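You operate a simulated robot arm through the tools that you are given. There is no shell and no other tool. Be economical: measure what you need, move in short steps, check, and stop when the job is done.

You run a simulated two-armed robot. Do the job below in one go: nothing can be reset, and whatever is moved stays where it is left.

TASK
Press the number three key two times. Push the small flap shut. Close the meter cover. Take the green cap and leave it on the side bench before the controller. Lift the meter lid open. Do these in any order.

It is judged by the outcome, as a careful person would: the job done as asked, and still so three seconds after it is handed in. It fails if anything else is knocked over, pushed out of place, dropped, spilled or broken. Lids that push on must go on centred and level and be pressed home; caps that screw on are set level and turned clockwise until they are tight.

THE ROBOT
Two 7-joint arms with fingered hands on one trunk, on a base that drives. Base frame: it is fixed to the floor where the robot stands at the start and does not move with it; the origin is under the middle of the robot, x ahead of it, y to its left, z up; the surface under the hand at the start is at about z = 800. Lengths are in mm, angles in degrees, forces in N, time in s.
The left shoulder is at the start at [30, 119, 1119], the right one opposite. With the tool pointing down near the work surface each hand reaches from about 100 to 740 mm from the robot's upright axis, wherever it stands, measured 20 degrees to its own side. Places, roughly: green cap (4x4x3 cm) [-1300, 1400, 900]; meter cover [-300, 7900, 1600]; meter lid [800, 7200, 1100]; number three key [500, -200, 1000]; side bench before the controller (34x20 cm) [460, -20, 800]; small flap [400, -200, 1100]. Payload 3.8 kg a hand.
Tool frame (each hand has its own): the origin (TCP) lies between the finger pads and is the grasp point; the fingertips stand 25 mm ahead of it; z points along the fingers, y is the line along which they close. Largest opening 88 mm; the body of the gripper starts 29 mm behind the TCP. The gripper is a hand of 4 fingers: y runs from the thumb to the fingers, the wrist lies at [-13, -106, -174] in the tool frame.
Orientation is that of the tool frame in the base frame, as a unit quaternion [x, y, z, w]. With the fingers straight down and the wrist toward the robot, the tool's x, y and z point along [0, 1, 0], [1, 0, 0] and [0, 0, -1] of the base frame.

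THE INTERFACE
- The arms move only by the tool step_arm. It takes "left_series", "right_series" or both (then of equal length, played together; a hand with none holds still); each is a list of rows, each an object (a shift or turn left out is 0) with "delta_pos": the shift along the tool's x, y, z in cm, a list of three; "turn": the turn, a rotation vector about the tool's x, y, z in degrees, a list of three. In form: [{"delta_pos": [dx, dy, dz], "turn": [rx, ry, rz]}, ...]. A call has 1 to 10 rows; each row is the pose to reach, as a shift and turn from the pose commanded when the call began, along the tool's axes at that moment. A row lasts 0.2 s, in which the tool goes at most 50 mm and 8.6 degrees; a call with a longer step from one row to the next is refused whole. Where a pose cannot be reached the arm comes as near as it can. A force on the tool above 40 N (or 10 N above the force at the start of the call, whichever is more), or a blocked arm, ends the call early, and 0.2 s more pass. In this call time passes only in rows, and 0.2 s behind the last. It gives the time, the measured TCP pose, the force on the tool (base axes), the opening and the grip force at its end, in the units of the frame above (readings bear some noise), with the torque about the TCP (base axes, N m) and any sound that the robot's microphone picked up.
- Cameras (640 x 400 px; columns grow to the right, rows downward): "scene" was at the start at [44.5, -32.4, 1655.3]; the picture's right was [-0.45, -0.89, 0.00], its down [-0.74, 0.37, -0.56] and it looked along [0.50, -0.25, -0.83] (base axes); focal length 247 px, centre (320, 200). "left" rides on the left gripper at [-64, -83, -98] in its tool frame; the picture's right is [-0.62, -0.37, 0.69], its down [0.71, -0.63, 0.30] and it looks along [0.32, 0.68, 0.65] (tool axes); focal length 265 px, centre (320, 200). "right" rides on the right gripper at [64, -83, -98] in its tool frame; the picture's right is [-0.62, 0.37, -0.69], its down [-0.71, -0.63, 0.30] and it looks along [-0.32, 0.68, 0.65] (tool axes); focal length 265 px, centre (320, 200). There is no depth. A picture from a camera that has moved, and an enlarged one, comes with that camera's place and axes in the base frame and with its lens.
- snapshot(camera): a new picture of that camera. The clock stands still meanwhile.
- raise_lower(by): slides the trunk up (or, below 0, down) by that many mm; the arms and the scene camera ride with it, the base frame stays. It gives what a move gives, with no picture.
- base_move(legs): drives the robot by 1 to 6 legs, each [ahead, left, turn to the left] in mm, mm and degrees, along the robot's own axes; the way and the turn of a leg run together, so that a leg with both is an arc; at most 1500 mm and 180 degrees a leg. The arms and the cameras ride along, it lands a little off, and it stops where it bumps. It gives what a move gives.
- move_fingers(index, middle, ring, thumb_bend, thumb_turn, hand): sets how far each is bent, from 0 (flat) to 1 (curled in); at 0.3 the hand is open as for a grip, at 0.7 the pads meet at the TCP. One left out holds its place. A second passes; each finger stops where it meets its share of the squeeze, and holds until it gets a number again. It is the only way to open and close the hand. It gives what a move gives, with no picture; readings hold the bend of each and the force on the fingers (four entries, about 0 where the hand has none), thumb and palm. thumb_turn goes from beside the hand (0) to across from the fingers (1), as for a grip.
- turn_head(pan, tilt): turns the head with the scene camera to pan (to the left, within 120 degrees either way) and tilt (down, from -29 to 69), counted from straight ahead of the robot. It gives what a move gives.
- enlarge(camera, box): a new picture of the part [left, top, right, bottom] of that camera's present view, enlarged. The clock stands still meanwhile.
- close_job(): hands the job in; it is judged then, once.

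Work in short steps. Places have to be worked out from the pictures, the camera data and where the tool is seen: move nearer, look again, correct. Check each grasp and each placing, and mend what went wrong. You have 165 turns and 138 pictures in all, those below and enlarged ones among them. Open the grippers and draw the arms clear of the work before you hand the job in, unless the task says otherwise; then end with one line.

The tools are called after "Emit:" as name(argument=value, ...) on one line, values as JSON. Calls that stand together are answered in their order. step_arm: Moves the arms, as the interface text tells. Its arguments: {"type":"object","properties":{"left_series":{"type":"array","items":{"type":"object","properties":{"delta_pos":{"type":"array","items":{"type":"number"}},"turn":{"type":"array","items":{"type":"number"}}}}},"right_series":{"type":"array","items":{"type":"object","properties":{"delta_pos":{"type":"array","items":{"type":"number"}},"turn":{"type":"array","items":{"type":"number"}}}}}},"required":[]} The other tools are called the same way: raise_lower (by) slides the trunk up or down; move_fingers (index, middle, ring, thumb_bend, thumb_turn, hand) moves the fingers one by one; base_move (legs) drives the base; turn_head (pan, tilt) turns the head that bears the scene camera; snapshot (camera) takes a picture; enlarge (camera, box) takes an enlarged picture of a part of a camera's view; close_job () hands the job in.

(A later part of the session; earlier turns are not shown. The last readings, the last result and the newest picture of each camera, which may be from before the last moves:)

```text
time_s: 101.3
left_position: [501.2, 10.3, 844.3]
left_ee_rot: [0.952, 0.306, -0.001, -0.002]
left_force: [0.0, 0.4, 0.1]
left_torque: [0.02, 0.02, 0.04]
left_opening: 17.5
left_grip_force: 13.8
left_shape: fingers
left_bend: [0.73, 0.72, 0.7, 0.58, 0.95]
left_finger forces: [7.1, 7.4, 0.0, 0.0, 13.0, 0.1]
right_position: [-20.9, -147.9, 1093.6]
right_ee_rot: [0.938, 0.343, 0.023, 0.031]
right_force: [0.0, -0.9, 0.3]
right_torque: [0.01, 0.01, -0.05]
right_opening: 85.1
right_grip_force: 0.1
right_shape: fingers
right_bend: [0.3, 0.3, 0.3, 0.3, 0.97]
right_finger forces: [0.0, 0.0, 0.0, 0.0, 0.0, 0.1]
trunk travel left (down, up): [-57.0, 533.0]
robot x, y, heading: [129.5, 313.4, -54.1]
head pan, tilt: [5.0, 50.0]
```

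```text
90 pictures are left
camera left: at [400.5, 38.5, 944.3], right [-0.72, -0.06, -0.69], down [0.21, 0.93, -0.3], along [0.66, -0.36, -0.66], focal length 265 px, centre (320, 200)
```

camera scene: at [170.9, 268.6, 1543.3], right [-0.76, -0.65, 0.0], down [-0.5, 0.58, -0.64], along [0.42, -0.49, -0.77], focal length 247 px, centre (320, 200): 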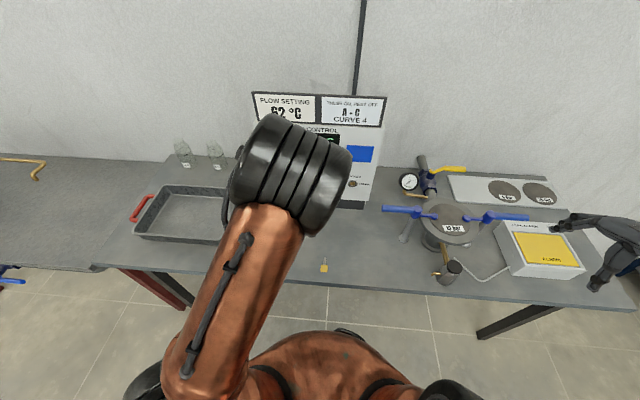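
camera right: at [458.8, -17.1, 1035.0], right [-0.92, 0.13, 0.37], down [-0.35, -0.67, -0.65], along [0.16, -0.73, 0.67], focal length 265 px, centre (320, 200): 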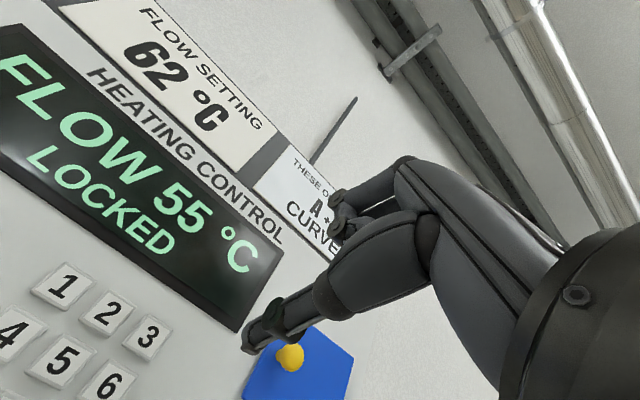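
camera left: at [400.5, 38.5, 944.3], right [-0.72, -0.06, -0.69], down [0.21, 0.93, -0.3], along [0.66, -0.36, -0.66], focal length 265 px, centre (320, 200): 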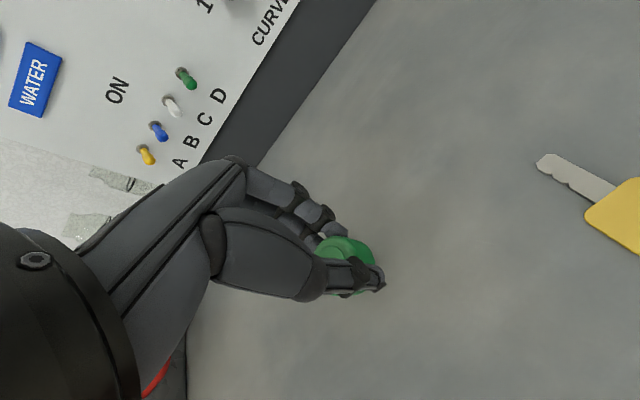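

Still free. I creep down in small steps until contact force appears.

Emit:
raise_lower(by=-9)

Emit:
raise_lower(by=-4)

```text
time_s: 101.9
left_position: [500.7, 9.6, 835.5]
left_ee_rot: [0.952, 0.306, -0.001, -0.002]
left_force: [-0.4, 0.8, -0.3]
left_torque: [0.02, 0.0, -0.01]
left_opening: 17.5
left_grip_force: 14.2
left_shape: fingers
left_bend: [0.73, 0.72, 0.7, 0.58, 0.95]
left_finger forces: [7.2, 7.3, 0.0, 0.1, 13.0, 0.0]
right_position: [-23.1, -147.3, 1084.0]
right_ee_rot: [0.939, 0.343, 0.022, 0.029]
right_force: [0.5, 0.1, -0.5]
right_torque: [0.01, 0.0, -0.04]
right_opening: 85.1
right_grip_force: 0.1
right_shape: fingers
right_bend: [0.3, 0.3, 0.3, 0.3, 0.97]
right_finger forces: [0.0, 0.0, 0.0, 0.1, 0.0, 0.1]
trunk travel left (down, up): [-48.0, 542.0]
robot x, y, heading: [133.7, 313.6, -54.3]
head pan, tilt: [5.0, 50.0]
```

```text
time_s: 102.4
left_position: [501.8, 9.1, 832.0]
left_ee_rot: [0.952, 0.305, -0.001, -0.002]
left_force: [0.6, -0.3, -0.1]
left_torque: [-0.01, 0.02, 0.0]
left_opening: 17.4
left_grip_force: 13.7
left_shape: fingers
left_bend: [0.73, 0.72, 0.7, 0.58, 0.95]
left_finger forces: [7.0, 7.7, 0.0, 0.1, 13.3, 0.0]
right_position: [-22.2, -145.5, 1080.2]
right_ee_rot: [0.938, 0.344, 0.023, 0.028]
right_force: [-0.1, 0.1, -0.1]
right_torque: [-0.02, -0.05, -0.03]
right_opening: 85.1
right_grip_force: 0.0
right_shape: fingers
right_bend: [0.3, 0.3, 0.3, 0.3, 0.97]
right_finger forces: [0.0, 0.0, 0.1, 0.0, 0.0, 0.1]
trunk travel left (down, up): [-44.0, 546.0]
robot x, y, heading: [130.0, 313.4, -54.3]
head pan, tilt: [5.0, 50.0]
```

Emit:
raise_lower(by=-3)

Emit:
enlarge(camera="left", box=[240, 160, 440, 320])

```text
time_s: 102.9
left_position: [500.9, 8.5, 828.7]
left_ee_rot: [0.952, 0.305, -0.002, -0.001]
left_force: [0.7, -2.9, 7.4]
left_torque: [0.06, 0.07, 0.04]
left_opening: 16.2
left_grip_force: 13.9
left_shape: fingers
left_bend: [0.73, 0.72, 0.7, 0.59, 0.94]
left_finger forces: [7.6, 8.6, 0.1, 0.1, 11.5, 0.0]
right_position: [-22.6, -147.2, 1077.6]
right_ee_rot: [0.938, 0.344, 0.023, 0.029]
right_force: [0.2, 0.6, 0.0]
right_torque: [0.01, -0.01, 0.02]
right_opening: 85.0
right_grip_force: 0.0
right_shape: fingers
right_bend: [0.3, 0.3, 0.3, 0.3, 0.97]
right_finger forces: [0.0, 0.1, 0.0, 0.0, 0.0, 0.1]
trunk travel left (down, up): [-41.0, 549.0]
robot x, y, heading: [133.2, 309.9, -54.4]
head pan, tilt: [5.0, 50.0]
```

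```text
2.50 times, centred on (340, 240) of left
camera zoom: at [400.4, 38.1, 928.6], right [-0.72, -0.06, -0.69], down [0.21, 0.93, -0.3], along [0.66, -0.37, -0.66], focal length 664 px, centre (270, 100)
```

zoom: 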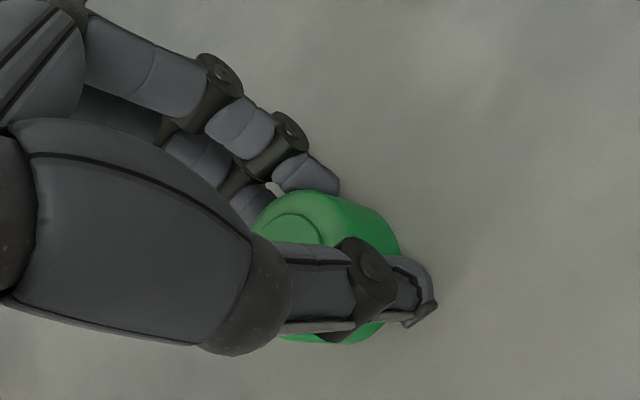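

Contact: 7 N upward, the cap is on the bench. I open the hand.

Emit:
move_fingers(hand="left", index=0.4, middle=0.4, ring=0.4, thumb_bend=0.4)

Emit:
raise_lower(by=120)

Emit:
snapshot(camera="left")

```text
time_s: 103.9
left_position: [500.7, 8.3, 829.0]
left_ee_rot: [0.952, 0.305, -0.002, -0.003]
left_force: [-0.1, 1.5, 2.0]
left_torque: [-0.04, -0.04, 0.02]
left_opening: 63.0
left_grip_force: 0.7
left_shape: fingers
left_bend: [0.4, 0.41, 0.4, 0.4, 0.97]
left_finger forces: [0.1, 1.8, 0.0, 0.1, 0.0, 0.0]
right_position: [-22.3, -147.0, 1077.7]
right_ee_rot: [0.938, 0.344, 0.023, 0.03]
right_force: [0.0, 0.5, -1.2]
right_torque: [0.01, 0.0, 0.0]
right_opening: 84.8
right_grip_force: 0.0
right_shape: fingers
right_bend: [0.3, 0.3, 0.3, 0.3, 0.97]
right_finger forces: [0.1, 0.1, 0.0, 0.0, 0.0, 0.1]
trunk travel left (down, up): [-41.0, 549.0]
robot x, y, heading: [134.9, 313.2, -54.4]
head pan, tilt: [5.0, 50.0]
```

```text
time_s: 105.4
left_position: [500.8, 8.1, 947.4]
left_ee_rot: [0.952, 0.306, -0.002, -0.003]
left_force: [-0.3, -0.2, 0.1]
left_torque: [0.0, -0.01, 0.02]
left_opening: 63.0
left_grip_force: 0.0
left_shape: fingers
left_bend: [0.4, 0.4, 0.4, 0.4, 0.97]
left_finger forces: [0.0, 0.0, 0.0, 0.1, 0.0, 0.1]
right_position: [-22.0, -146.8, 1197.0]
right_ee_rot: [0.938, 0.343, 0.023, 0.029]
right_force: [0.0, 0.4, -0.2]
right_torque: [0.01, 0.01, 0.01]
right_opening: 84.9
right_grip_force: 0.0
right_shape: fingers
right_bend: [0.3, 0.3, 0.3, 0.3, 0.97]
right_finger forces: [0.0, 0.1, 0.0, 0.1, 0.0, 0.0]
trunk travel left (down, up): [-161.0, 429.0]
robot x, y, heading: [136.3, 311.4, -54.3]
head pan, tilt: [5.0, 50.0]
```

```text
88 pictures are left
camera left: at [400.5, 38.4, 1047.9], right [-0.72, -0.06, -0.69], down [0.21, 0.93, -0.3], along [0.66, -0.36, -0.66], focal length 265 px, centre (320, 200)
```

left: 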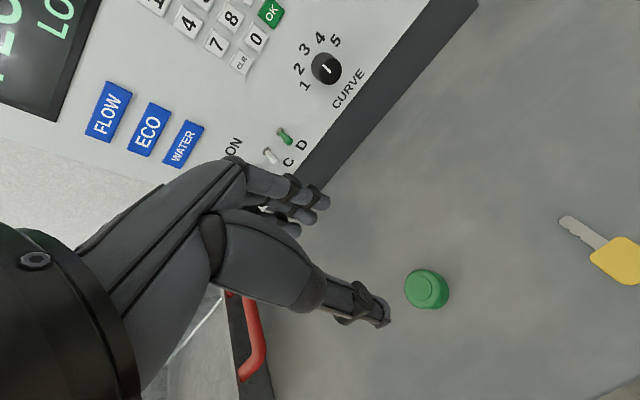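

The cap stands upright on the bench at (500,8). Next the meters far off: I raise, tuck the left arm, back off and turn along the room to look.

Emit:
raise_lower(by=114)

Emit:
step_arm(left_series=[{"delta_pos": [2.5, -2, -2.5]}, {"delta_pos": [5, -4, -5]}, {"delta_pos": [7.5, -6, -7.5]}, {"delta_pos": [10, -8, -10]}, {"delta_pos": [12.5, -10.3, -12.5]}])

Emit:
base_move(legs=[[-380, 0, 0], [0, 0, 91]])

Emit:
turn_head(pan=15, tilt=15)

Emit:
snapshot(camera="scene")

```text
time_s: 106.9
left_position: [501.7, 8.0, 1062.4]
left_ee_rot: [0.952, 0.306, -0.002, -0.003]
left_force: [-0.4, -0.2, 0.0]
left_torque: [0.0, 0.0, -0.02]
left_opening: 63.1
left_grip_force: 0.1
left_shape: fingers
left_bend: [0.4, 0.4, 0.4, 0.4, 0.97]
left_finger forces: [0.1, 0.1, 0.0, 0.0, 0.1, 0.0]
right_position: [-22.9, -147.1, 1311.2]
right_ee_rot: [0.938, 0.344, 0.023, 0.029]
right_force: [0.0, 0.3, 0.1]
right_torque: [0.02, 0.02, -0.01]
right_opening: 85.1
right_grip_force: 0.1
right_shape: fingers
right_bend: [0.3, 0.3, 0.3, 0.3, 0.97]
right_finger forces: [0.0, 0.1, 0.1, 0.1, 0.0, 0.1]
trunk travel left (down, up): [-275.0, 315.0]
robot x, y, heading: [129.6, 310.2, -54.4]
head pan, tilt: [5.0, 50.0]
```

```text
time_s: 108.1
left_position: [544.6, 168.7, 1186.6]
left_ee_rot: [0.951, 0.309, -0.002, -0.006]
left_force: [-1.2, -1.6, 1.2]
left_torque: [0.1, -0.06, 0.07]
left_opening: 63.2
left_grip_force: 0.2
left_shape: fingers
left_bend: [0.4, 0.4, 0.4, 0.4, 0.97]
left_finger forces: [0.0, 0.0, 0.1, 0.1, 0.1, 0.0]
right_position: [-22.2, -145.7, 1312.2]
right_ee_rot: [0.939, 0.343, 0.021, 0.03]
right_force: [1.4, -0.9, 0.1]
right_torque: [0.03, 0.03, -0.01]
right_opening: 84.7
right_grip_force: 0.0
right_shape: fingers
right_bend: [0.3, 0.3, 0.3, 0.3, 0.97]
right_finger forces: [0.0, 0.0, 0.0, 0.2, 0.0, 0.1]
trunk travel left (down, up): [-275.0, 315.0]
robot x, y, heading: [132.7, 306.5, -54.3]
head pan, tilt: [5.0, 50.0]
```

```text
time_s: 114.4
left_position: [37.6, 1037.3, 1189.5]
left_ee_rot: [0.439, 0.899, -0.003, 0.0]
left_force: [0.1, 0.2, 0.1]
left_torque: [0.0, -0.02, 0.03]
left_opening: 63.1
left_grip_force: 0.0
left_shape: fingers
left_bend: [0.4, 0.4, 0.4, 0.4, 0.97]
left_finger forces: [0.1, 0.0, 0.0, 0.0, 0.1, 0.0]
right_position: [371.3, 485.0, 1310.9]
right_ee_rot: [0.402, 0.915, 0.037, 0.004]
right_force: [-0.7, -0.1, 0.0]
right_torque: [-0.01, 0.0, 0.03]
right_opening: 84.9
right_grip_force: 0.0
right_shape: fingers
right_bend: [0.3, 0.3, 0.3, 0.3, 0.97]
right_finger forces: [0.1, 0.0, 0.0, 0.0, 0.1, 0.0]
trunk travel left (down, up): [-275.0, 315.0]
robot x, y, heading: [-93.4, 621.8, 37.9]
head pan, tilt: [5.0, 50.0]
```

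```text
time_s: 115.4
left_position: [38.7, 1037.3, 1190.5]
left_ee_rot: [0.44, 0.898, -0.003, 0.0]
left_force: [0.1, 0.8, -0.7]
left_torque: [0.02, 0.02, 0.0]
left_opening: 63.2
left_grip_force: 0.1
left_shape: fingers
left_bend: [0.4, 0.4, 0.4, 0.4, 0.97]
left_finger forces: [0.0, 0.0, 0.0, 0.1, 0.0, 0.0]
right_position: [371.7, 485.4, 1311.2]
right_ee_rot: [0.402, 0.915, 0.037, 0.004]
right_force: [0.9, 0.3, 0.6]
right_torque: [-0.01, 0.0, -0.04]
right_opening: 84.7
right_grip_force: 0.0
right_shape: fingers
right_bend: [0.3, 0.3, 0.3, 0.3, 0.97]
right_finger forces: [0.0, 0.1, 0.1, 0.1, 0.0, 0.0]
trunk travel left (down, up): [-275.0, 315.0]
robot x, y, heading: [-95.0, 617.1, 38.1]
head pan, tilt: [15.0, 15.0]
```

```text
87 pictures are left
camera scene: at [-51.3, 682.3, 1716.8], right [0.8, -0.6, 0.0], down [-0.16, -0.21, -0.97], along [0.58, 0.77, -0.26], focal length 247 px, centre (320, 200)
```

scene: 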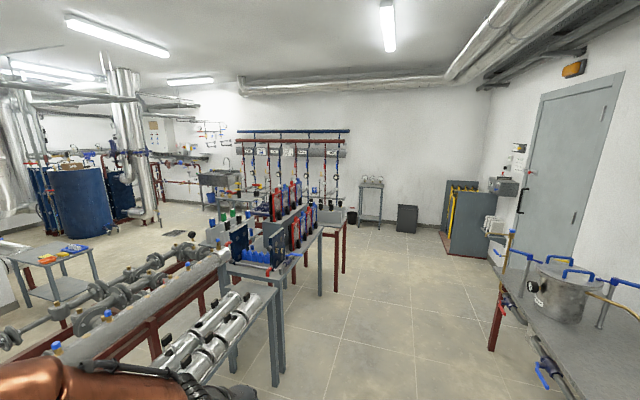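

Projecting the meter places: cover at px (114,138), lid at px (179,160). I zoom there.

Emit:
enlarge(camera="scene", box=[60, 90, 260, 220])

```text
3.08 times, centred on (160, 155) of scene
camera zoom: at [-51.3, 682.3, 1716.8], right [0.8, -0.6, 0.0], down [-0.16, -0.21, -0.97], along [0.58, 0.77, -0.26], focal length 760 px, centre (812, 338)
```

zoom: 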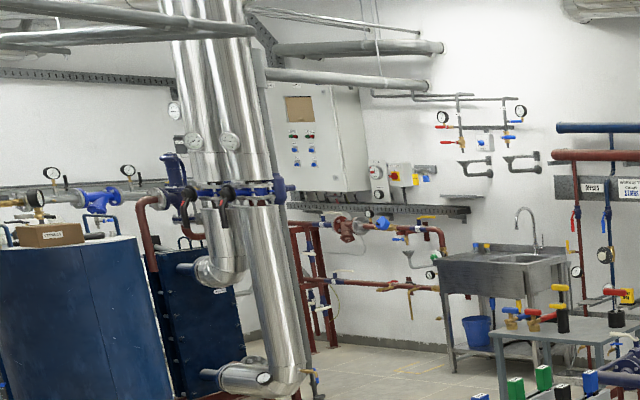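

The meters are on the far wall region beyond the racks. I drive along the corridor (heading ~36.5°) about 3.3 m, then look.

Emit:
base_move(legs=[[0, 0, -1.6], [1100, 0, 0], [1100, 0, 0], [1100, 0, 0]])

Emit:
turn_head(pan=75, tilt=15)

Emit:
snapshot(camera="scene")

Emit:
turn_head(pan=0, tilt=15)

Emit:
snapshot(camera="scene")

```text
time_s: 131.8
left_position: [2702.3, 2989.3, 1190.0]
left_ee_rot: [0.45, 0.893, -0.003, -0.001]
left_force: [-0.6, 0.3, -0.4]
left_torque: [0.01, -0.02, 0.0]
left_opening: 63.2
left_grip_force: 0.1
left_shape: fingers
left_bend: [0.4, 0.4, 0.4, 0.4, 0.97]
left_finger forces: [0.1, 0.0, 0.0, 0.1, 0.0, 0.0]
right_position: [3020.6, 2428.6, 1311.9]
right_ee_rot: [0.412, 0.91, 0.036, 0.004]
right_force: [0.5, -0.6, 0.2]
right_torque: [0.03, -0.02, 0.0]
right_opening: 85.0
right_grip_force: 0.1
right_shape: fingers
right_bend: [0.3, 0.3, 0.3, 0.3, 0.97]
right_finger forces: [0.0, 0.1, 0.1, 0.0, 0.0, 0.0]
trunk travel left (down, up): [-275.0, 315.0]
robot x, y, heading: [2560.4, 2572.6, 36.7]
head pan, tilt: [15.0, 15.0]
```

```text
time_s: 133.1
left_position: [2701.6, 2988.4, 1189.9]
left_ee_rot: [0.449, 0.893, -0.002, -0.001]
left_force: [0.0, -0.3, 0.2]
left_torque: [-0.01, 0.01, 0.01]
left_opening: 63.4
left_grip_force: 0.1
left_shape: fingers
left_bend: [0.4, 0.4, 0.4, 0.4, 0.97]
left_finger forces: [0.0, 0.0, 0.0, 0.1, 0.1, 0.1]
right_position: [3021.8, 2428.2, 1310.9]
right_ee_rot: [0.413, 0.91, 0.037, 0.004]
right_force: [0.8, -0.7, -0.4]
right_torque: [0.02, 0.0, -0.02]
right_opening: 84.7
right_grip_force: 0.0
right_shape: fingers
right_bend: [0.3, 0.3, 0.3, 0.3, 0.97]
right_finger forces: [0.0, 0.0, 0.0, 0.0, 0.0, 0.0]
trunk travel left (down, up): [-275.0, 315.0]
robot x, y, heading: [2559.5, 2576.3, 36.9]
head pan, tilt: [75.0, 15.0]
```

```text
85 pictures are left
camera scene: at [2511.2, 2649.0, 1716.9], right [0.93, 0.37, 0.0], down [0.1, -0.24, -0.97], along [-0.36, 0.9, -0.26], focal length 247 px, centre (320, 200)
```

scene: 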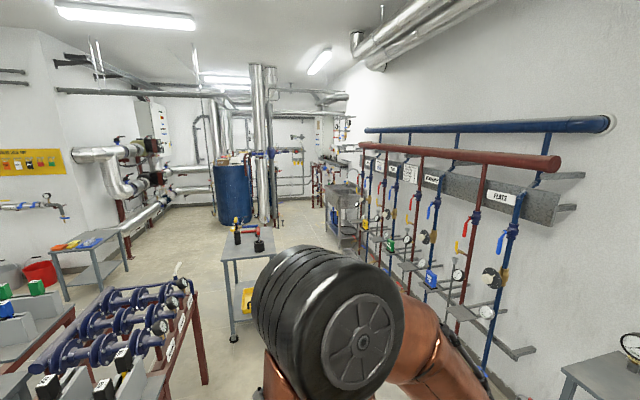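

```text
time_s: 134.6
left_position: [2699.9, 2989.0, 1191.1]
left_ee_rot: [0.449, 0.893, -0.002, -0.001]
left_force: [0.3, 0.7, -0.5]
left_torque: [-0.01, -0.01, -0.02]
left_opening: 63.3
left_grip_force: 0.1
left_shape: fingers
left_bend: [0.4, 0.4, 0.4, 0.4, 0.97]
left_finger forces: [0.1, 0.1, 0.0, 0.1, 0.0, 0.0]
right_position: [3021.3, 2429.0, 1311.4]
right_ee_rot: [0.413, 0.91, 0.037, 0.004]
right_force: [-0.7, 0.5, 0.3]
right_torque: [0.0, -0.03, 0.01]
right_opening: 85.0
right_grip_force: 0.0
right_shape: fingers
right_bend: [0.3, 0.3, 0.3, 0.3, 0.97]
right_finger forces: [0.0, 0.0, 0.1, 0.0, 0.0, 0.1]
trunk travel left (down, up): [-275.0, 315.0]
robot x, y, heading: [2560.9, 2576.0, 36.7]
head pan, tilt: [0.0, 15.0]
```

```text
84 pictures are left
camera scene: at [2620.5, 2618.1, 1716.9], right [0.6, -0.8, 0.0], down [-0.21, -0.15, -0.97], along [0.77, 0.58, -0.26], focal length 247 px, centre (320, 200)
```

scene: 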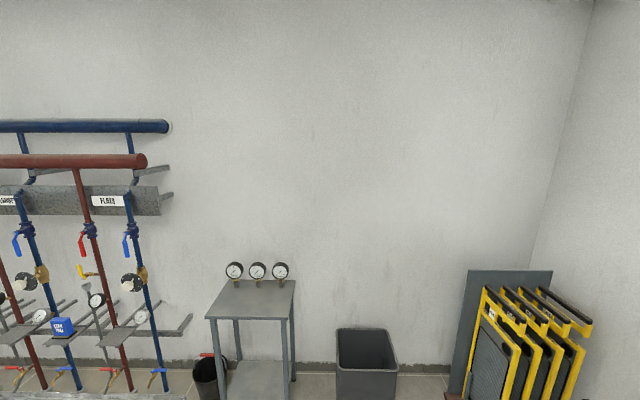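

The lane toward the meters runs at a≈4250 between a small table and the wall fittings. I go ahead 660, turn left 90° and drive 3.4 m up the lane.

Emit:
base_move(legs=[[660, 0, 0], [0, 0, 89.9], [1150, 0, 0], [1150, 0, 0], [1100, 0, 0]])

Emit:
turn_head(pan=-15, tilt=15)

Emit:
snapshot(camera="scene")

```text
time_s: 158.2
left_position: [674.2, 5857.2, 1190.3]
left_ee_rot: [-0.312, 0.95, -0.003, 0.002]
left_force: [-0.5, -0.3, 0.4]
left_torque: [0.0, 0.0, 0.03]
left_opening: 63.3
left_grip_force: 0.0
left_shape: fingers
left_bend: [0.4, 0.4, 0.4, 0.4, 0.97]
left_finger forces: [0.0, 0.0, 0.0, 0.0, 0.0, 0.0]
right_position: [1234.7, 6175.1, 1310.1]
right_ee_rot: [-0.351, 0.936, 0.029, -0.023]
right_force: [-0.2, -0.8, 0.1]
right_torque: [-0.01, 0.01, -0.01]
right_opening: 85.0
right_grip_force: 0.0
right_shape: fingers
right_bend: [0.3, 0.3, 0.3, 0.3, 0.97]
right_finger forces: [0.1, 0.0, 0.1, 0.0, 0.0, 0.0]
trunk travel left (down, up): [-275.0, 315.0]
robot x, y, heading: [1086.8, 5717.4, 126.4]
head pan, tilt: [0.0, 15.0]
```

```text
time_s: 158.9
left_position: [673.0, 5855.7, 1188.2]
left_ee_rot: [-0.312, 0.95, -0.002, 0.002]
left_force: [-0.5, 1.0, -0.2]
left_torque: [0.02, -0.02, 0.03]
left_opening: 62.9
left_grip_force: 0.1
left_shape: fingers
left_bend: [0.4, 0.4, 0.4, 0.4, 0.97]
left_finger forces: [0.1, 0.0, 0.0, 0.0, 0.1, 0.0]
right_position: [1235.6, 6174.8, 1312.4]
right_ee_rot: [-0.35, 0.936, 0.029, -0.023]
right_force: [-0.7, 0.0, -0.2]
right_torque: [0.0, 0.02, -0.02]
right_opening: 84.7
right_grip_force: 0.1
right_shape: fingers
right_bend: [0.3, 0.3, 0.3, 0.3, 0.97]
right_finger forces: [0.0, 0.0, 0.0, 0.0, 0.1, 0.0]
trunk travel left (down, up): [-275.0, 315.0]
robot x, y, heading: [1089.3, 5717.8, 126.2]
head pan, tilt: [-15.0, 15.0]
```

```text
83 pictures are left
camera scene: at [1065.8, 5785.5, 1716.9], right [0.93, 0.37, 0.0], down [0.09, -0.24, -0.97], along [-0.35, 0.9, -0.26], focal length 247 px, centre (320, 200)
```

scene: 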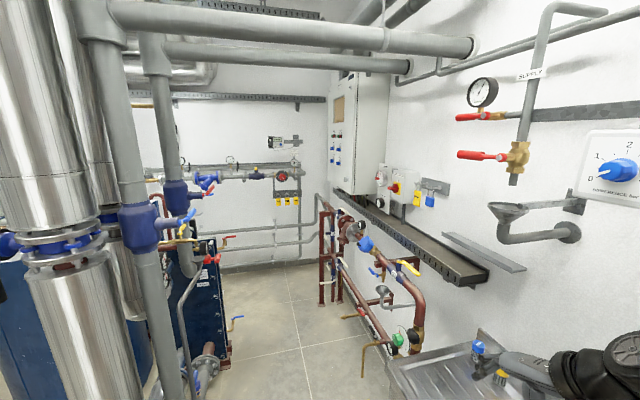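

Projection: lid ≈ px (365,238) — blue item on the brown pipe; cover ≈ px (270,147). I zoom in on both.

Emit:
enlarge(camera="scene", box=[310, 190, 430, 290])

Emit:
enlarge(camera="scene", box=[210, 110, 330, 210])

```text
4.00 times, centred on (370, 240) of scene
camera zoom: at [1065.8, 5785.5, 1716.9], right [0.93, 0.37, 0.0], down [0.09, -0.24, -0.97], along [-0.35, 0.9, -0.26], focal length 989 px, centre (120, 40)
```

zoom: 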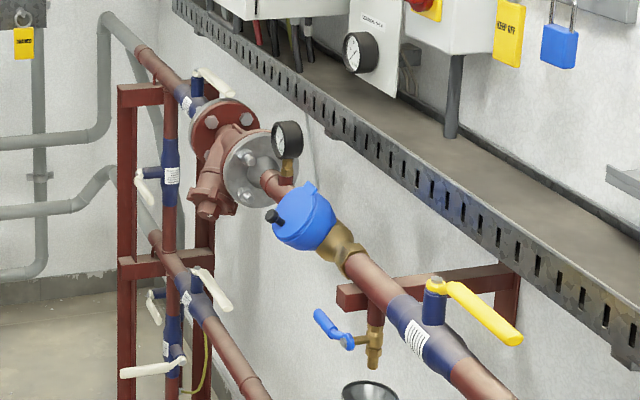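

```text
4.00 times, centred on (270, 160) of scene
camera zoom: at [1065.8, 5785.5, 1716.9], right [0.93, 0.37, 0.0], down [0.09, -0.24, -0.97], along [-0.35, 0.9, -0.26], focal length 989 px, centre (520, 360)
```

zoom: 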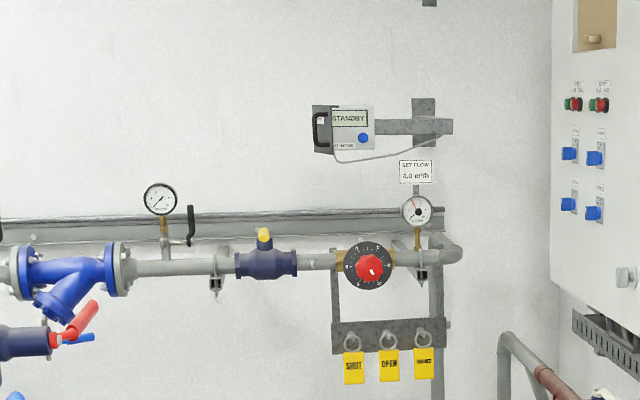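

The blue meter is at about (828,7163,1070). To avoid the ducts on the left, I turn to face the wall here, then strafe left 1.2 m.

Emit:
base_move(legs=[[0, 0, -89.8], [0, 620, 0], [0, 620, 0]])

Emit:
turn_head(pan=5, tilt=40)

Emit:
snapshot(camera="scene")

```text
time_s: 168.4
left_position: [630.5, 6976.7, 1190.2]
left_ee_rot: [0.45, 0.893, -0.003, 0.002]
left_force: [-0.1, 0.9, -1.0]
left_torque: [-0.03, -0.04, -0.03]
left_opening: 63.1
left_grip_force: 0.0
left_shape: fingers
left_bend: [0.4, 0.4, 0.4, 0.4, 0.98]
left_finger forces: [0.0, 0.0, 0.0, 0.1, 0.0, 0.0]
right_position: [949.9, 6415.7, 1313.5]
right_ee_rot: [0.413, 0.91, 0.037, 0.007]
right_force: [0.4, 0.2, 0.6]
right_torque: [-0.08, -0.01, 0.0]
right_opening: 85.1
right_grip_force: 0.1
right_shape: fingers
right_bend: [0.3, 0.3, 0.3, 0.3, 0.97]
right_finger forces: [0.1, 0.1, 0.1, 0.0, 0.0, 0.0]
trunk travel left (down, up): [-275.0, 315.0]
robot x, y, heading: [493.5, 6560.4, 36.9]
head pan, tilt: [-15.0, 15.0]
stopped in leg 3: the robot was blocked; the commanded pose is now the measured one
```

```text
time_s: 169.3
left_position: [632.8, 6973.6, 1190.5]
left_ee_rot: [0.449, 0.893, -0.002, -0.001]
left_force: [0.5, 0.2, 0.3]
left_torque: [0.02, -0.01, 0.02]
left_opening: 63.3
left_grip_force: 0.2
left_shape: fingers
left_bend: [0.4, 0.4, 0.4, 0.4, 0.97]
left_finger forces: [0.0, 0.0, 0.0, 0.1, 0.0, 0.0]
right_position: [952.5, 6412.8, 1312.2]
right_ee_rot: [0.413, 0.91, 0.038, 0.004]
right_force: [0.0, 0.7, 0.8]
right_torque: [0.0, -0.01, -0.01]
right_opening: 85.2
right_grip_force: 0.2
right_shape: fingers
right_bend: [0.3, 0.3, 0.3, 0.3, 0.97]
right_finger forces: [0.0, 0.0, 0.1, 0.0, 0.0, 0.1]
trunk travel left (down, up): [-275.0, 315.0]
robot x, y, heading: [494.7, 6560.9, 36.7]
head pan, tilt: [5.0, 40.0]
```

```text
80 pictures are left
camera scene: at [540.5, 6602.9, 1677.5], right [0.66, -0.75, 0.0], down [-0.48, -0.43, -0.77], along [0.57, 0.51, -0.64], focal length 247 px, centre (320, 200)
```

scene: 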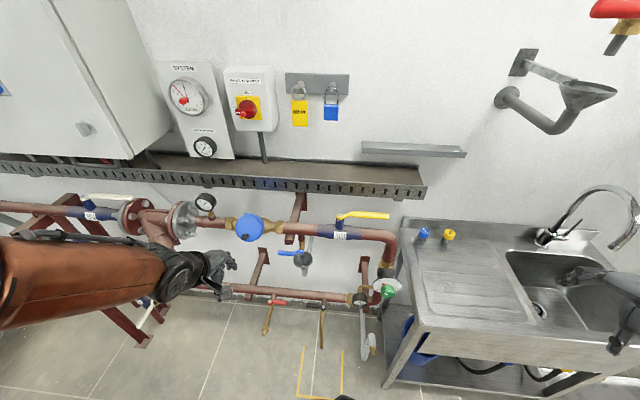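

The strafe was blocked at b≈4980. I look left to see what was touched.

Emit:
turn_head(pan=80, tilt=35)

Emit:
snapshot(camera="scene")

```text
time_s: 170.8
left_position: [633.8, 6974.7, 1189.9]
left_ee_rot: [0.45, 0.893, -0.002, -0.001]
left_force: [-0.8, -0.1, 0.1]
left_torque: [-0.01, 0.01, -0.02]
left_opening: 63.3
left_grip_force: 0.1
left_shape: fingers
left_bend: [0.4, 0.4, 0.4, 0.4, 0.97]
left_finger forces: [0.1, 0.1, 0.0, 0.1, 0.0, 0.0]
right_position: [954.2, 6412.9, 1312.2]
right_ee_rot: [0.414, 0.91, 0.037, 0.005]
right_force: [0.9, 0.2, 0.0]
right_torque: [0.01, -0.03, 0.0]
right_opening: 84.9
right_grip_force: 0.1
right_shape: fingers
right_bend: [0.3, 0.3, 0.3, 0.3, 0.97]
right_finger forces: [0.0, 0.0, 0.0, 0.1, 0.0, 0.1]
trunk travel left (down, up): [-275.0, 315.0]
robot x, y, heading: [492.1, 6559.2, 36.8]
head pan, tilt: [80.0, 35.0]
```

```text
79 pictures are left
camera scene: at [438.8, 6626.4, 1684.9], right [0.89, 0.45, 0.0], down [0.26, -0.51, -0.82], along [-0.37, 0.73, -0.57], focal length 247 px, centre (320, 200)
```

scene: 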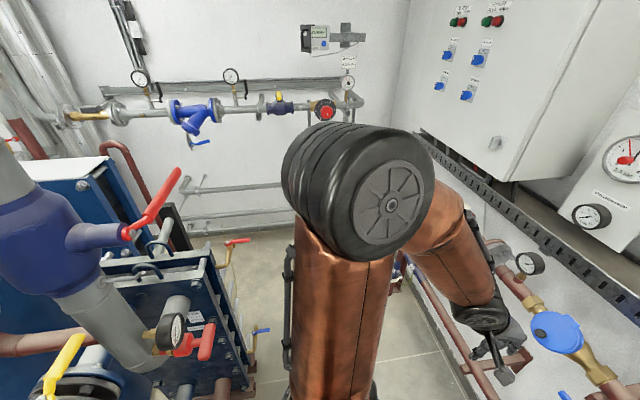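

Nothing is seen touched; something low probably blocked the base. The lid is at about (824,7183,1055): ahead 639, left 300, in reach of the left arm. I look at the lid closely.

Emit:
enlarge(camera="scene", box=[490, 240, 640, 400])

Emit:
snapshot(camera="left")

```text
2.50 times, centred on (565, 320) of scene
camera zoom: at [438.8, 6626.4, 1684.9], right [0.89, 0.45, 0.0], down [0.26, -0.51, -0.82], along [-0.37, 0.73, -0.57], focal length 618 px, centre (-292, -100)
```

zoom: 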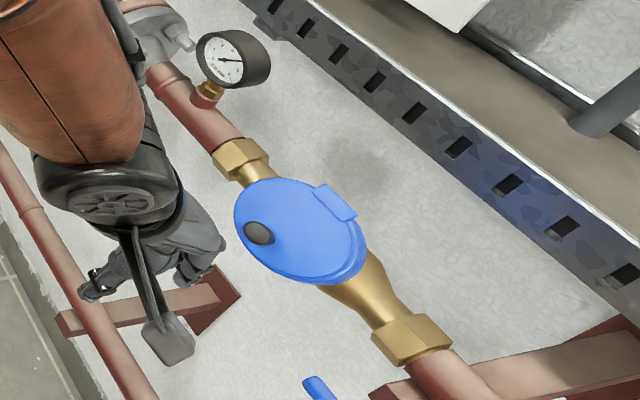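

```text
77 pictures are left
camera left: at [605.3, 6873.3, 1289.2], right [0.07, -0.72, -0.69], down [-0.93, 0.2, -0.3], along [0.35, 0.67, -0.66], focal length 265 px, centre (320, 200)
```

left: 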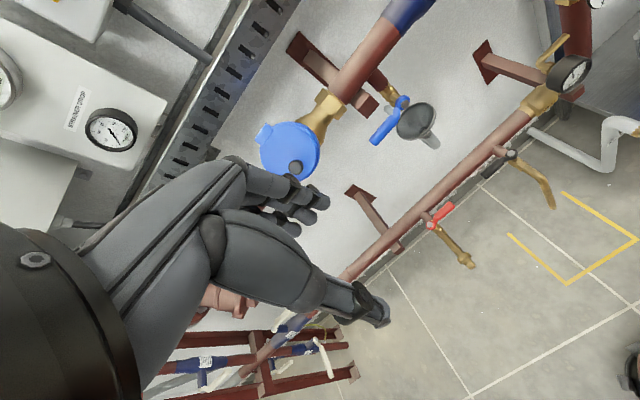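

Geometry: lid disc tilts ~38° toward me; knob at ~(775,7134,1085), hinge tab at (820,7166,1124) on the wall side. I bring the left hand in, pitched -38°, ~80 mm off the knob along the lid normal.

Emit:
step_arm(left_series=[{"delta_pos": [0.8, 2.6, 0.6], "turn": [-6.5, 0, 0]}, {"delta_pos": [1.5, 5.2, 1.2], "turn": [-13, 0, 0]}, {"delta_pos": [2.2, 7.8, 1.8], "turn": [-19.5, 0, 0]}, {"delta_pos": [3, 10.5, 2.4], "turn": [-26, 0, 0]}, {"delta_pos": [3.7, 13, 3], "turn": [-32, 0, 0]}, {"delta_pos": [4.3, 15.5, 3.6], "turn": [-38, 0, 0]}])

Emit:
move_fingers(hand="left", index=0.48, middle=0.48, ring=0.48, thumb_bend=0.48)

Emit:
snapshot(camera="left")

Emit:
turn_head(pan=20, tilt=45)

Emit:
snapshot(camera="scene")

```text
time_s: 172.2
left_position: [729.0, 7030.2, 1217.3]
left_ee_rot: [0.431, 0.853, 0.263, 0.132]
left_force: [0.6, -0.7, 0.1]
left_torque: [0.01, 0.05, 0.04]
left_opening: 63.3
left_grip_force: 0.0
left_shape: fingers
left_bend: [0.4, 0.4, 0.4, 0.4, 0.97]
left_finger forces: [0.0, 0.0, 0.0, 0.0, 0.0, 0.1]
left hand out of reach, approached as far as the arm can: row 3, 4, 5, 6
right_position: [956.7, 6411.0, 1311.3]
right_ee_rot: [0.413, 0.91, 0.036, 0.003]
right_force: [0.6, 0.2, 0.2]
right_torque: [0.01, 0.02, 0.0]
right_opening: 85.1
right_grip_force: 0.1
right_shape: fingers
right_bend: [0.3, 0.3, 0.3, 0.3, 0.97]
right_finger forces: [0.1, 0.0, 0.0, 0.0, 0.0, 0.0]
trunk travel left (down, up): [-275.0, 315.0]
robot x, y, heading: [488.6, 6560.9, 36.6]
head pan, tilt: [80.0, 35.0]
```

```text
time_s: 173.2
left_position: [725.9, 7033.2, 1217.5]
left_ee_rot: [0.429, 0.853, 0.264, 0.133]
left_force: [0.3, 0.4, 0.2]
left_torque: [-0.04, -0.01, -0.01]
left_opening: 46.5
left_grip_force: 0.0
left_shape: fingers
left_bend: [0.48, 0.48, 0.48, 0.48, 0.97]
left_finger forces: [0.0, 0.0, 0.0, 0.1, 0.0, 0.1]
right_position: [955.8, 6412.9, 1311.2]
right_ee_rot: [0.414, 0.91, 0.037, 0.004]
right_force: [-0.2, -0.5, -0.5]
right_torque: [-0.02, 0.05, 0.01]
right_opening: 85.0
right_grip_force: 0.0
right_shape: fingers
right_bend: [0.3, 0.3, 0.3, 0.3, 0.97]
right_finger forces: [0.1, 0.0, 0.1, 0.0, 0.0, 0.0]
trunk travel left (down, up): [-275.0, 315.0]
robot x, y, heading: [493.5, 6559.3, 36.8]
head pan, tilt: [80.0, 35.0]
```

```text
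76 pictures are left
camera left: at [664.6, 6906.8, 1251.7], right [0.44, -0.45, -0.78], down [-0.71, 0.37, -0.61], along [0.56, 0.82, -0.15], focal length 265 px, centre (320, 200)
```

left: 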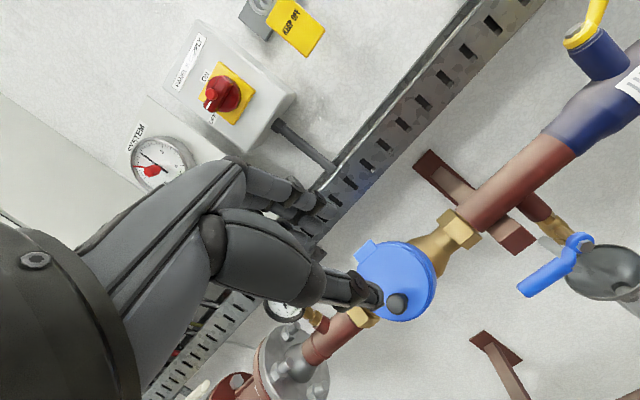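

```text
time_s: 174.5
left_position: [725.4, 7032.8, 1216.5]
left_ee_rot: [0.43, 0.854, 0.263, 0.133]
left_force: [-0.6, -0.1, -0.6]
left_torque: [0.02, -0.06, 0.05]
left_opening: 46.9
left_grip_force: 0.0
left_shape: fingers
left_bend: [0.48, 0.48, 0.48, 0.48, 0.97]
left_finger forces: [0.1, 0.0, 0.0, 0.0, 0.0, 0.0]
right_position: [954.0, 6412.6, 1311.3]
right_ee_rot: [0.413, 0.91, 0.036, 0.006]
right_force: [-0.1, 0.6, 0.0]
right_torque: [0.0, 0.02, -0.01]
right_opening: 85.1
right_grip_force: 0.0
right_shape: fingers
right_bend: [0.3, 0.3, 0.3, 0.3, 0.97]
right_finger forces: [0.0, 0.1, 0.0, 0.0, 0.0, 0.0]
trunk travel left (down, up): [-275.0, 315.0]
robot x, y, heading: [496.5, 6559.3, 36.5]
head pan, tilt: [20.0, 45.0]
```

```text
75 pictures are left
camera scene: at [523.0, 6615.7, 1670.1], right [0.84, -0.55, 0.0], down [-0.39, -0.59, -0.71], along [0.39, 0.59, -0.71], focal length 247 px, centre (320, 200)
```

scene: 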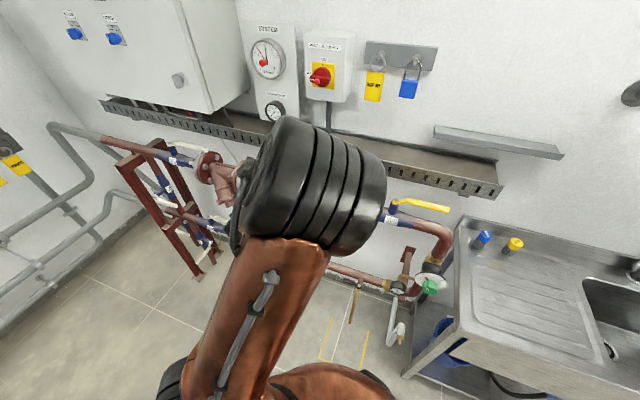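

The elbow is too folded for this pitch at current height. I raise the hand 10 cm, then lower the trunk 130 mm so the arm works from below.

Emit:
step_arm(left_series=[{"delta_pos": [0, 1.9, -2.8]}, {"delta_pos": [0, 3.8, -5.6]}, {"delta_pos": [0, 5.6, -8.3]}])

Emit:
raise_lower(by=-130)

Emit:
snapshot(camera="left")

```text
time_s: 175.3
left_position: [721.9, 7033.1, 1316.9]
left_ee_rot: [0.429, 0.854, 0.263, 0.134]
left_force: [-0.5, -0.3, 0.4]
left_torque: [0.0, -0.01, -0.01]
left_opening: 46.6
left_grip_force: 0.0
left_shape: fingers
left_bend: [0.48, 0.48, 0.48, 0.48, 0.97]
left_finger forces: [0.0, 0.1, 0.0, 0.0, 0.0, 0.0]
right_position: [952.2, 6414.0, 1311.3]
right_ee_rot: [0.414, 0.91, 0.038, 0.005]
right_force: [-0.3, -0.4, 0.6]
right_torque: [0.0, 0.0, 0.01]
right_opening: 85.1
right_grip_force: 0.0
right_shape: fingers
right_bend: [0.3, 0.3, 0.3, 0.3, 0.97]
right_finger forces: [0.0, 0.0, 0.0, 0.1, 0.0, 0.1]
trunk travel left (down, up): [-275.0, 315.0]
robot x, y, heading: [492.8, 6562.3, 36.7]
head pan, tilt: [20.0, 45.0]
```

```text
time_s: 176.8
left_position: [723.7, 7031.0, 1186.8]
left_ee_rot: [0.429, 0.854, 0.263, 0.133]
left_force: [0.9, 0.0, -0.1]
left_torque: [-0.02, -0.03, -0.02]
left_opening: 46.4
left_grip_force: 0.0
left_shape: fingers
left_bend: [0.48, 0.48, 0.48, 0.48, 0.97]
left_finger forces: [0.1, 0.0, 0.0, 0.0, 0.0, 0.0]
right_position: [954.0, 6413.6, 1180.8]
right_ee_rot: [0.413, 0.91, 0.036, 0.006]
right_force: [0.4, -0.8, 0.5]
right_torque: [0.02, -0.05, 0.01]
right_opening: 85.0
right_grip_force: 0.0
right_shape: fingers
right_bend: [0.3, 0.3, 0.3, 0.3, 0.97]
right_finger forces: [0.1, 0.1, 0.0, 0.0, 0.1, 0.0]
trunk travel left (down, up): [-145.0, 445.0]
robot x, y, heading: [494.7, 6560.7, 36.5]
head pan, tilt: [20.0, 45.0]
```

```text
74 pictures are left
camera left: at [662.0, 6906.0, 1222.4], right [0.44, -0.45, -0.78], down [-0.71, 0.37, -0.61], along [0.56, 0.82, -0.15], focal length 265 px, centre (320, 200)
```

left: 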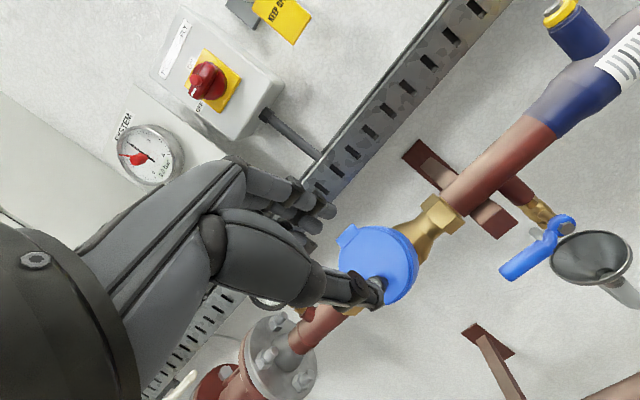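

Refined: knob (785,7151,1072), hinge (831,7176,1114). I move to ~60 mm off the knob along the lid normal.

Emit:
step_arm(left_series=[{"delta_pos": [2, 0.8, 1.5], "turn": [-2, 0, 0]}, {"delta_pos": [4, 1.6, 4], "turn": [-4, 0, 0]}, {"delta_pos": [6, 2.4, 6.8], "turn": [-4, 0, 0]}, {"delta_pos": [6, 3.1, 9.5], "turn": [-4, 0, 0]}])

Emit:
snapshot(camera="left")

Emit:
snapshot(camera="scene")

```text
time_s: 177.8
left_position: [731.4, 7104.9, 1150.7]
left_ee_rot: [0.425, 0.843, 0.293, 0.15]
left_force: [-1.1, -0.2, -0.6]
left_torque: [0.0, 0.0, -0.02]
left_opening: 46.4
left_grip_force: 0.1
left_shape: fingers
left_bend: [0.48, 0.48, 0.48, 0.48, 0.98]
left_finger forces: [0.0, 0.0, 0.1, 0.0, 0.0, 0.0]
left hand out of reach, approached as far as the arm can: row 3, 4
right_position: [952.8, 6413.4, 1182.5]
right_ee_rot: [0.414, 0.91, 0.037, 0.005]
right_force: [-0.5, 0.0, -0.1]
right_torque: [-0.02, -0.02, -0.01]
right_opening: 85.0
right_grip_force: 0.0
right_shape: fingers
right_bend: [0.3, 0.3, 0.3, 0.3, 0.97]
right_finger forces: [0.0, 0.0, 0.0, 0.0, 0.0, 0.0]
trunk travel left (down, up): [-145.0, 445.0]
robot x, y, heading: [495.1, 6559.3, 36.9]
head pan, tilt: [20.0, 45.0]
```

```text
73 pictures are left
camera left: at [668.5, 6977.4, 1176.9], right [0.48, -0.41, -0.77], down [-0.67, 0.39, -0.63], along [0.56, 0.82, -0.09], focal length 265 px, centre (320, 200)
```

left: 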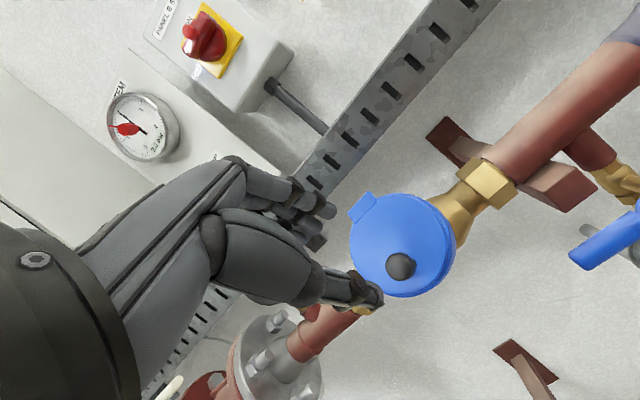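

```text
72 pictures are left
camera scene: at [521.4, 6615.7, 1540.2], right [0.84, -0.55, 0.0], down [-0.39, -0.59, -0.71], along [0.39, 0.59, -0.71], focal length 247 px, centre (320, 200)
```

scene: 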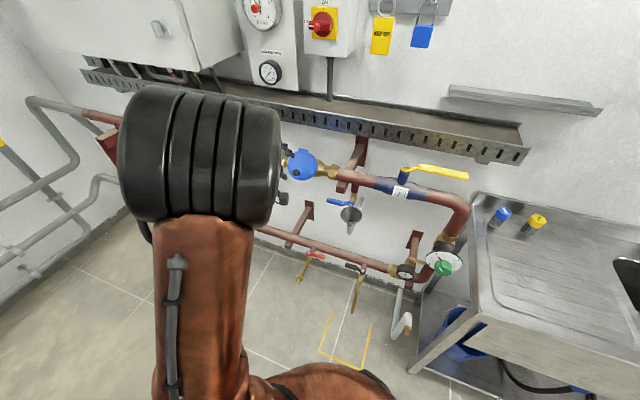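

The wrist limits need a more stretched arm, so I back the base 120 mm and put the trunk back up partly.

Emit:
base_move(legs=[[-120, 0, 0]])

Emit:
raise_lower(by=70)

```text
time_s: 178.8
left_position: [762.2, 7074.0, 1151.9]
left_ee_rot: [0.447, 0.832, 0.289, 0.155]
left_force: [-0.7, -1.4, 0.6]
left_torque: [0.01, 0.05, 0.03]
left_opening: 46.3
left_grip_force: 0.2
left_shape: fingers
left_bend: [0.48, 0.48, 0.48, 0.48, 0.98]
left_finger forces: [0.1, 0.1, 0.1, 0.0, 0.0, 0.0]
right_position: [946.0, 6372.1, 1181.0]
right_ee_rot: [0.436, 0.899, 0.038, 0.004]
right_force: [0.2, 0.1, 0.2]
right_torque: [0.03, -0.03, 0.02]
right_opening: 84.9
right_grip_force: 0.1
right_shape: fingers
right_bend: [0.3, 0.3, 0.3, 0.3, 0.97]
right_finger forces: [0.0, 0.0, 0.0, 0.0, 0.0, 0.0]
trunk travel left (down, up): [-145.0, 445.0]
robot x, y, heading: [495.0, 6544.8, 33.6]
head pan, tilt: [20.0, 45.0]
stopped in leg 1: the robot was blocked; the commanded pose is now the measured one
```

```text
time_s: 179.8
left_position: [760.2, 7077.5, 1219.5]
left_ee_rot: [0.447, 0.832, 0.289, 0.156]
left_force: [0.2, 0.5, -0.2]
left_torque: [0.0, 0.01, -0.03]
left_opening: 46.2
left_grip_force: 0.0
left_shape: fingers
left_bend: [0.48, 0.48, 0.48, 0.48, 0.98]
left_finger forces: [0.1, 0.0, 0.1, 0.0, 0.0, 0.0]
right_position: [945.1, 6375.5, 1251.4]
right_ee_rot: [0.437, 0.899, 0.038, 0.005]
right_force: [0.1, 0.6, 0.7]
right_torque: [0.01, -0.02, 0.02]
right_opening: 85.0
right_grip_force: 0.0
right_shape: fingers
right_bend: [0.3, 0.3, 0.3, 0.3, 0.97]
right_finger forces: [0.0, 0.1, 0.1, 0.1, 0.0, 0.0]
trunk travel left (down, up): [-215.0, 375.0]
robot x, y, heading: [492.4, 6546.5, 33.7]
head pan, tilt: [20.0, 45.0]
```

Blocked again behind-left; I look there.

Emit:
turn_head(pan=118, tilt=50)

Emit:
snapshot(camera="scene")

```text
time_s: 181.6
left_position: [761.8, 7077.2, 1221.1]
left_ee_rot: [0.446, 0.833, 0.289, 0.156]
left_force: [-0.1, 0.1, -0.2]
left_torque: [-0.01, 0.01, -0.04]
left_opening: 46.3
left_grip_force: 0.0
left_shape: fingers
left_bend: [0.48, 0.48, 0.48, 0.48, 0.98]
left_finger forces: [0.1, 0.1, 0.0, 0.1, 0.0, 0.0]
right_position: [944.7, 6374.8, 1252.4]
right_ee_rot: [0.437, 0.899, 0.037, 0.006]
right_force: [0.8, 0.5, -0.2]
right_torque: [0.01, -0.03, 0.01]
right_opening: 85.0
right_grip_force: 0.1
right_shape: fingers
right_bend: [0.3, 0.3, 0.3, 0.3, 0.97]
right_finger forces: [0.0, 0.1, 0.0, 0.0, 0.0, 0.0]
trunk travel left (down, up): [-215.0, 375.0]
robot x, y, heading: [490.1, 6546.1, 33.7]
head pan, tilt: [118.0, 50.0]
```

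```text
71 pictures are left
camera scene: at [410.3, 6571.3, 1603.2], right [0.48, 0.88, 0.0], down [0.67, -0.36, -0.64], along [-0.57, 0.31, -0.77], focal length 247 px, centre (320, 200)
```

scene: 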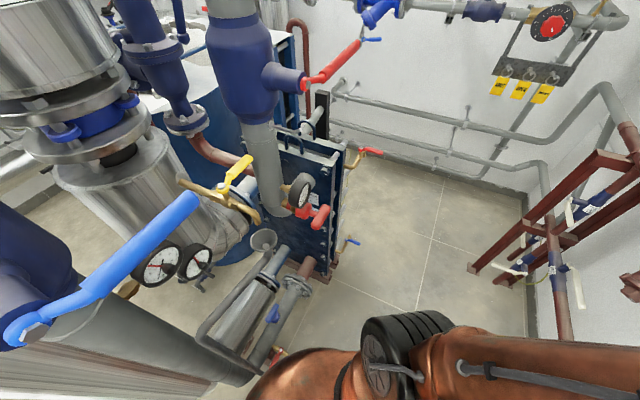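

Pipework stands right behind the base, so backing is impossible here. I go right ~150 mm and turn left ~26°, so the knob lies farther out in front of the left arm.

Emit:
base_move(legs=[[25, 0, 0], [0, -170, 0], [0, 0, 26]])

Emit:
turn_head(pan=10, tilt=35)

Emit:
snapshot(camera="scene")

Emit:
snapshot(camera="left")

```text
time_s: 184.8
left_position: [612.6, 7013.7, 1219.6]
left_ee_rot: [0.245, 0.912, 0.317, 0.086]
left_force: [0.2, 0.0, -0.8]
left_torque: [0.03, -0.01, 0.01]
left_opening: 46.3
left_grip_force: 0.0
left_shape: fingers
left_bend: [0.48, 0.48, 0.48, 0.48, 0.98]
left_finger forces: [0.1, 0.1, 0.1, 0.0, 0.1, 0.1]
right_position: [1088.1, 6466.0, 1250.9]
right_ee_rot: [0.221, 0.975, 0.037, -0.002]
right_force: [0.6, 0.3, 0.2]
right_torque: [-0.03, -0.02, 0.0]
right_opening: 85.0
right_grip_force: 0.0
right_shape: fingers
right_bend: [0.3, 0.3, 0.3, 0.3, 0.97]
right_finger forces: [0.0, 0.1, 0.0, 0.0, 0.1, 0.0]
trunk travel left (down, up): [-215.0, 375.0]
robot x, y, heading: [609.3, 6418.9, 60.0]
head pan, tilt: [118.0, 50.0]
```

```text
time_s: 186.6
left_position: [613.2, 7014.0, 1221.1]
left_ee_rot: [0.245, 0.912, 0.317, 0.086]
left_force: [0.6, 0.3, -0.9]
left_torque: [-0.03, 0.0, -0.02]
left_opening: 46.2
left_grip_force: 0.1
left_shape: fingers
left_bend: [0.48, 0.48, 0.48, 0.48, 0.98]
left_finger forces: [0.0, 0.0, 0.1, 0.1, 0.0, 0.0]
right_position: [1087.7, 6465.7, 1251.1]
right_ee_rot: [0.221, 0.974, 0.038, -0.003]
right_force: [-0.2, -0.1, -0.4]
right_torque: [0.0, -0.01, -0.03]
right_opening: 85.1
right_grip_force: 0.1
right_shape: fingers
right_bend: [0.3, 0.3, 0.3, 0.3, 0.97]
right_finger forces: [0.1, 0.0, 0.0, 0.0, 0.1, 0.1]
trunk travel left (down, up): [-215.0, 375.0]
robot x, y, heading: [603.5, 6419.2, 60.2]
head pan, tilt: [10.0, 35.0]
```

```text
70 pictures are left
camera scene: at [629.2, 6483.7, 1624.9], right [0.94, -0.34, 0.0], down [-0.2, -0.54, -0.82], along [0.28, 0.77, -0.57], focal length 247 px, centre (320, 200)
```

scene: 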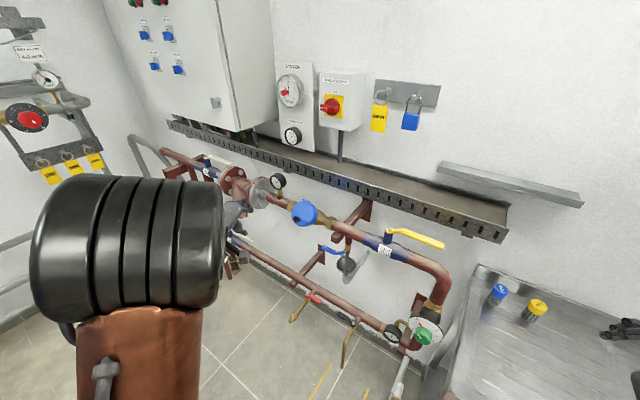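

```text
69 pictures are left
camera left: at [605.2, 6871.8, 1246.7], right [0.61, -0.19, -0.77], down [-0.77, 0.09, -0.63], along [0.19, 0.98, -0.09], focal length 265 px, centre (320, 200)
```

left: 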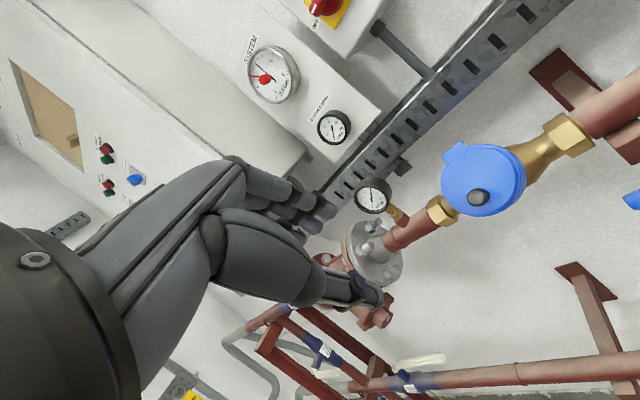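

I zoom the scene view on the lid for an accurate fix.

Emit:
enlarge(camera="scene", box=[270, 180, 340, 240])

```text
6.67 times, centred on (305, 210) of scene
camera zoom: at [629.2, 6483.7, 1624.9], right [0.94, -0.34, 0.0], down [-0.2, -0.54, -0.82], along [0.28, 0.77, -0.57], focal length 1648 px, centre (420, 133)
```

zoom: 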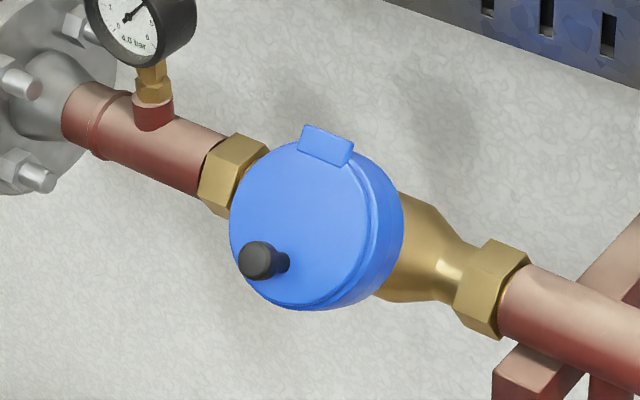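

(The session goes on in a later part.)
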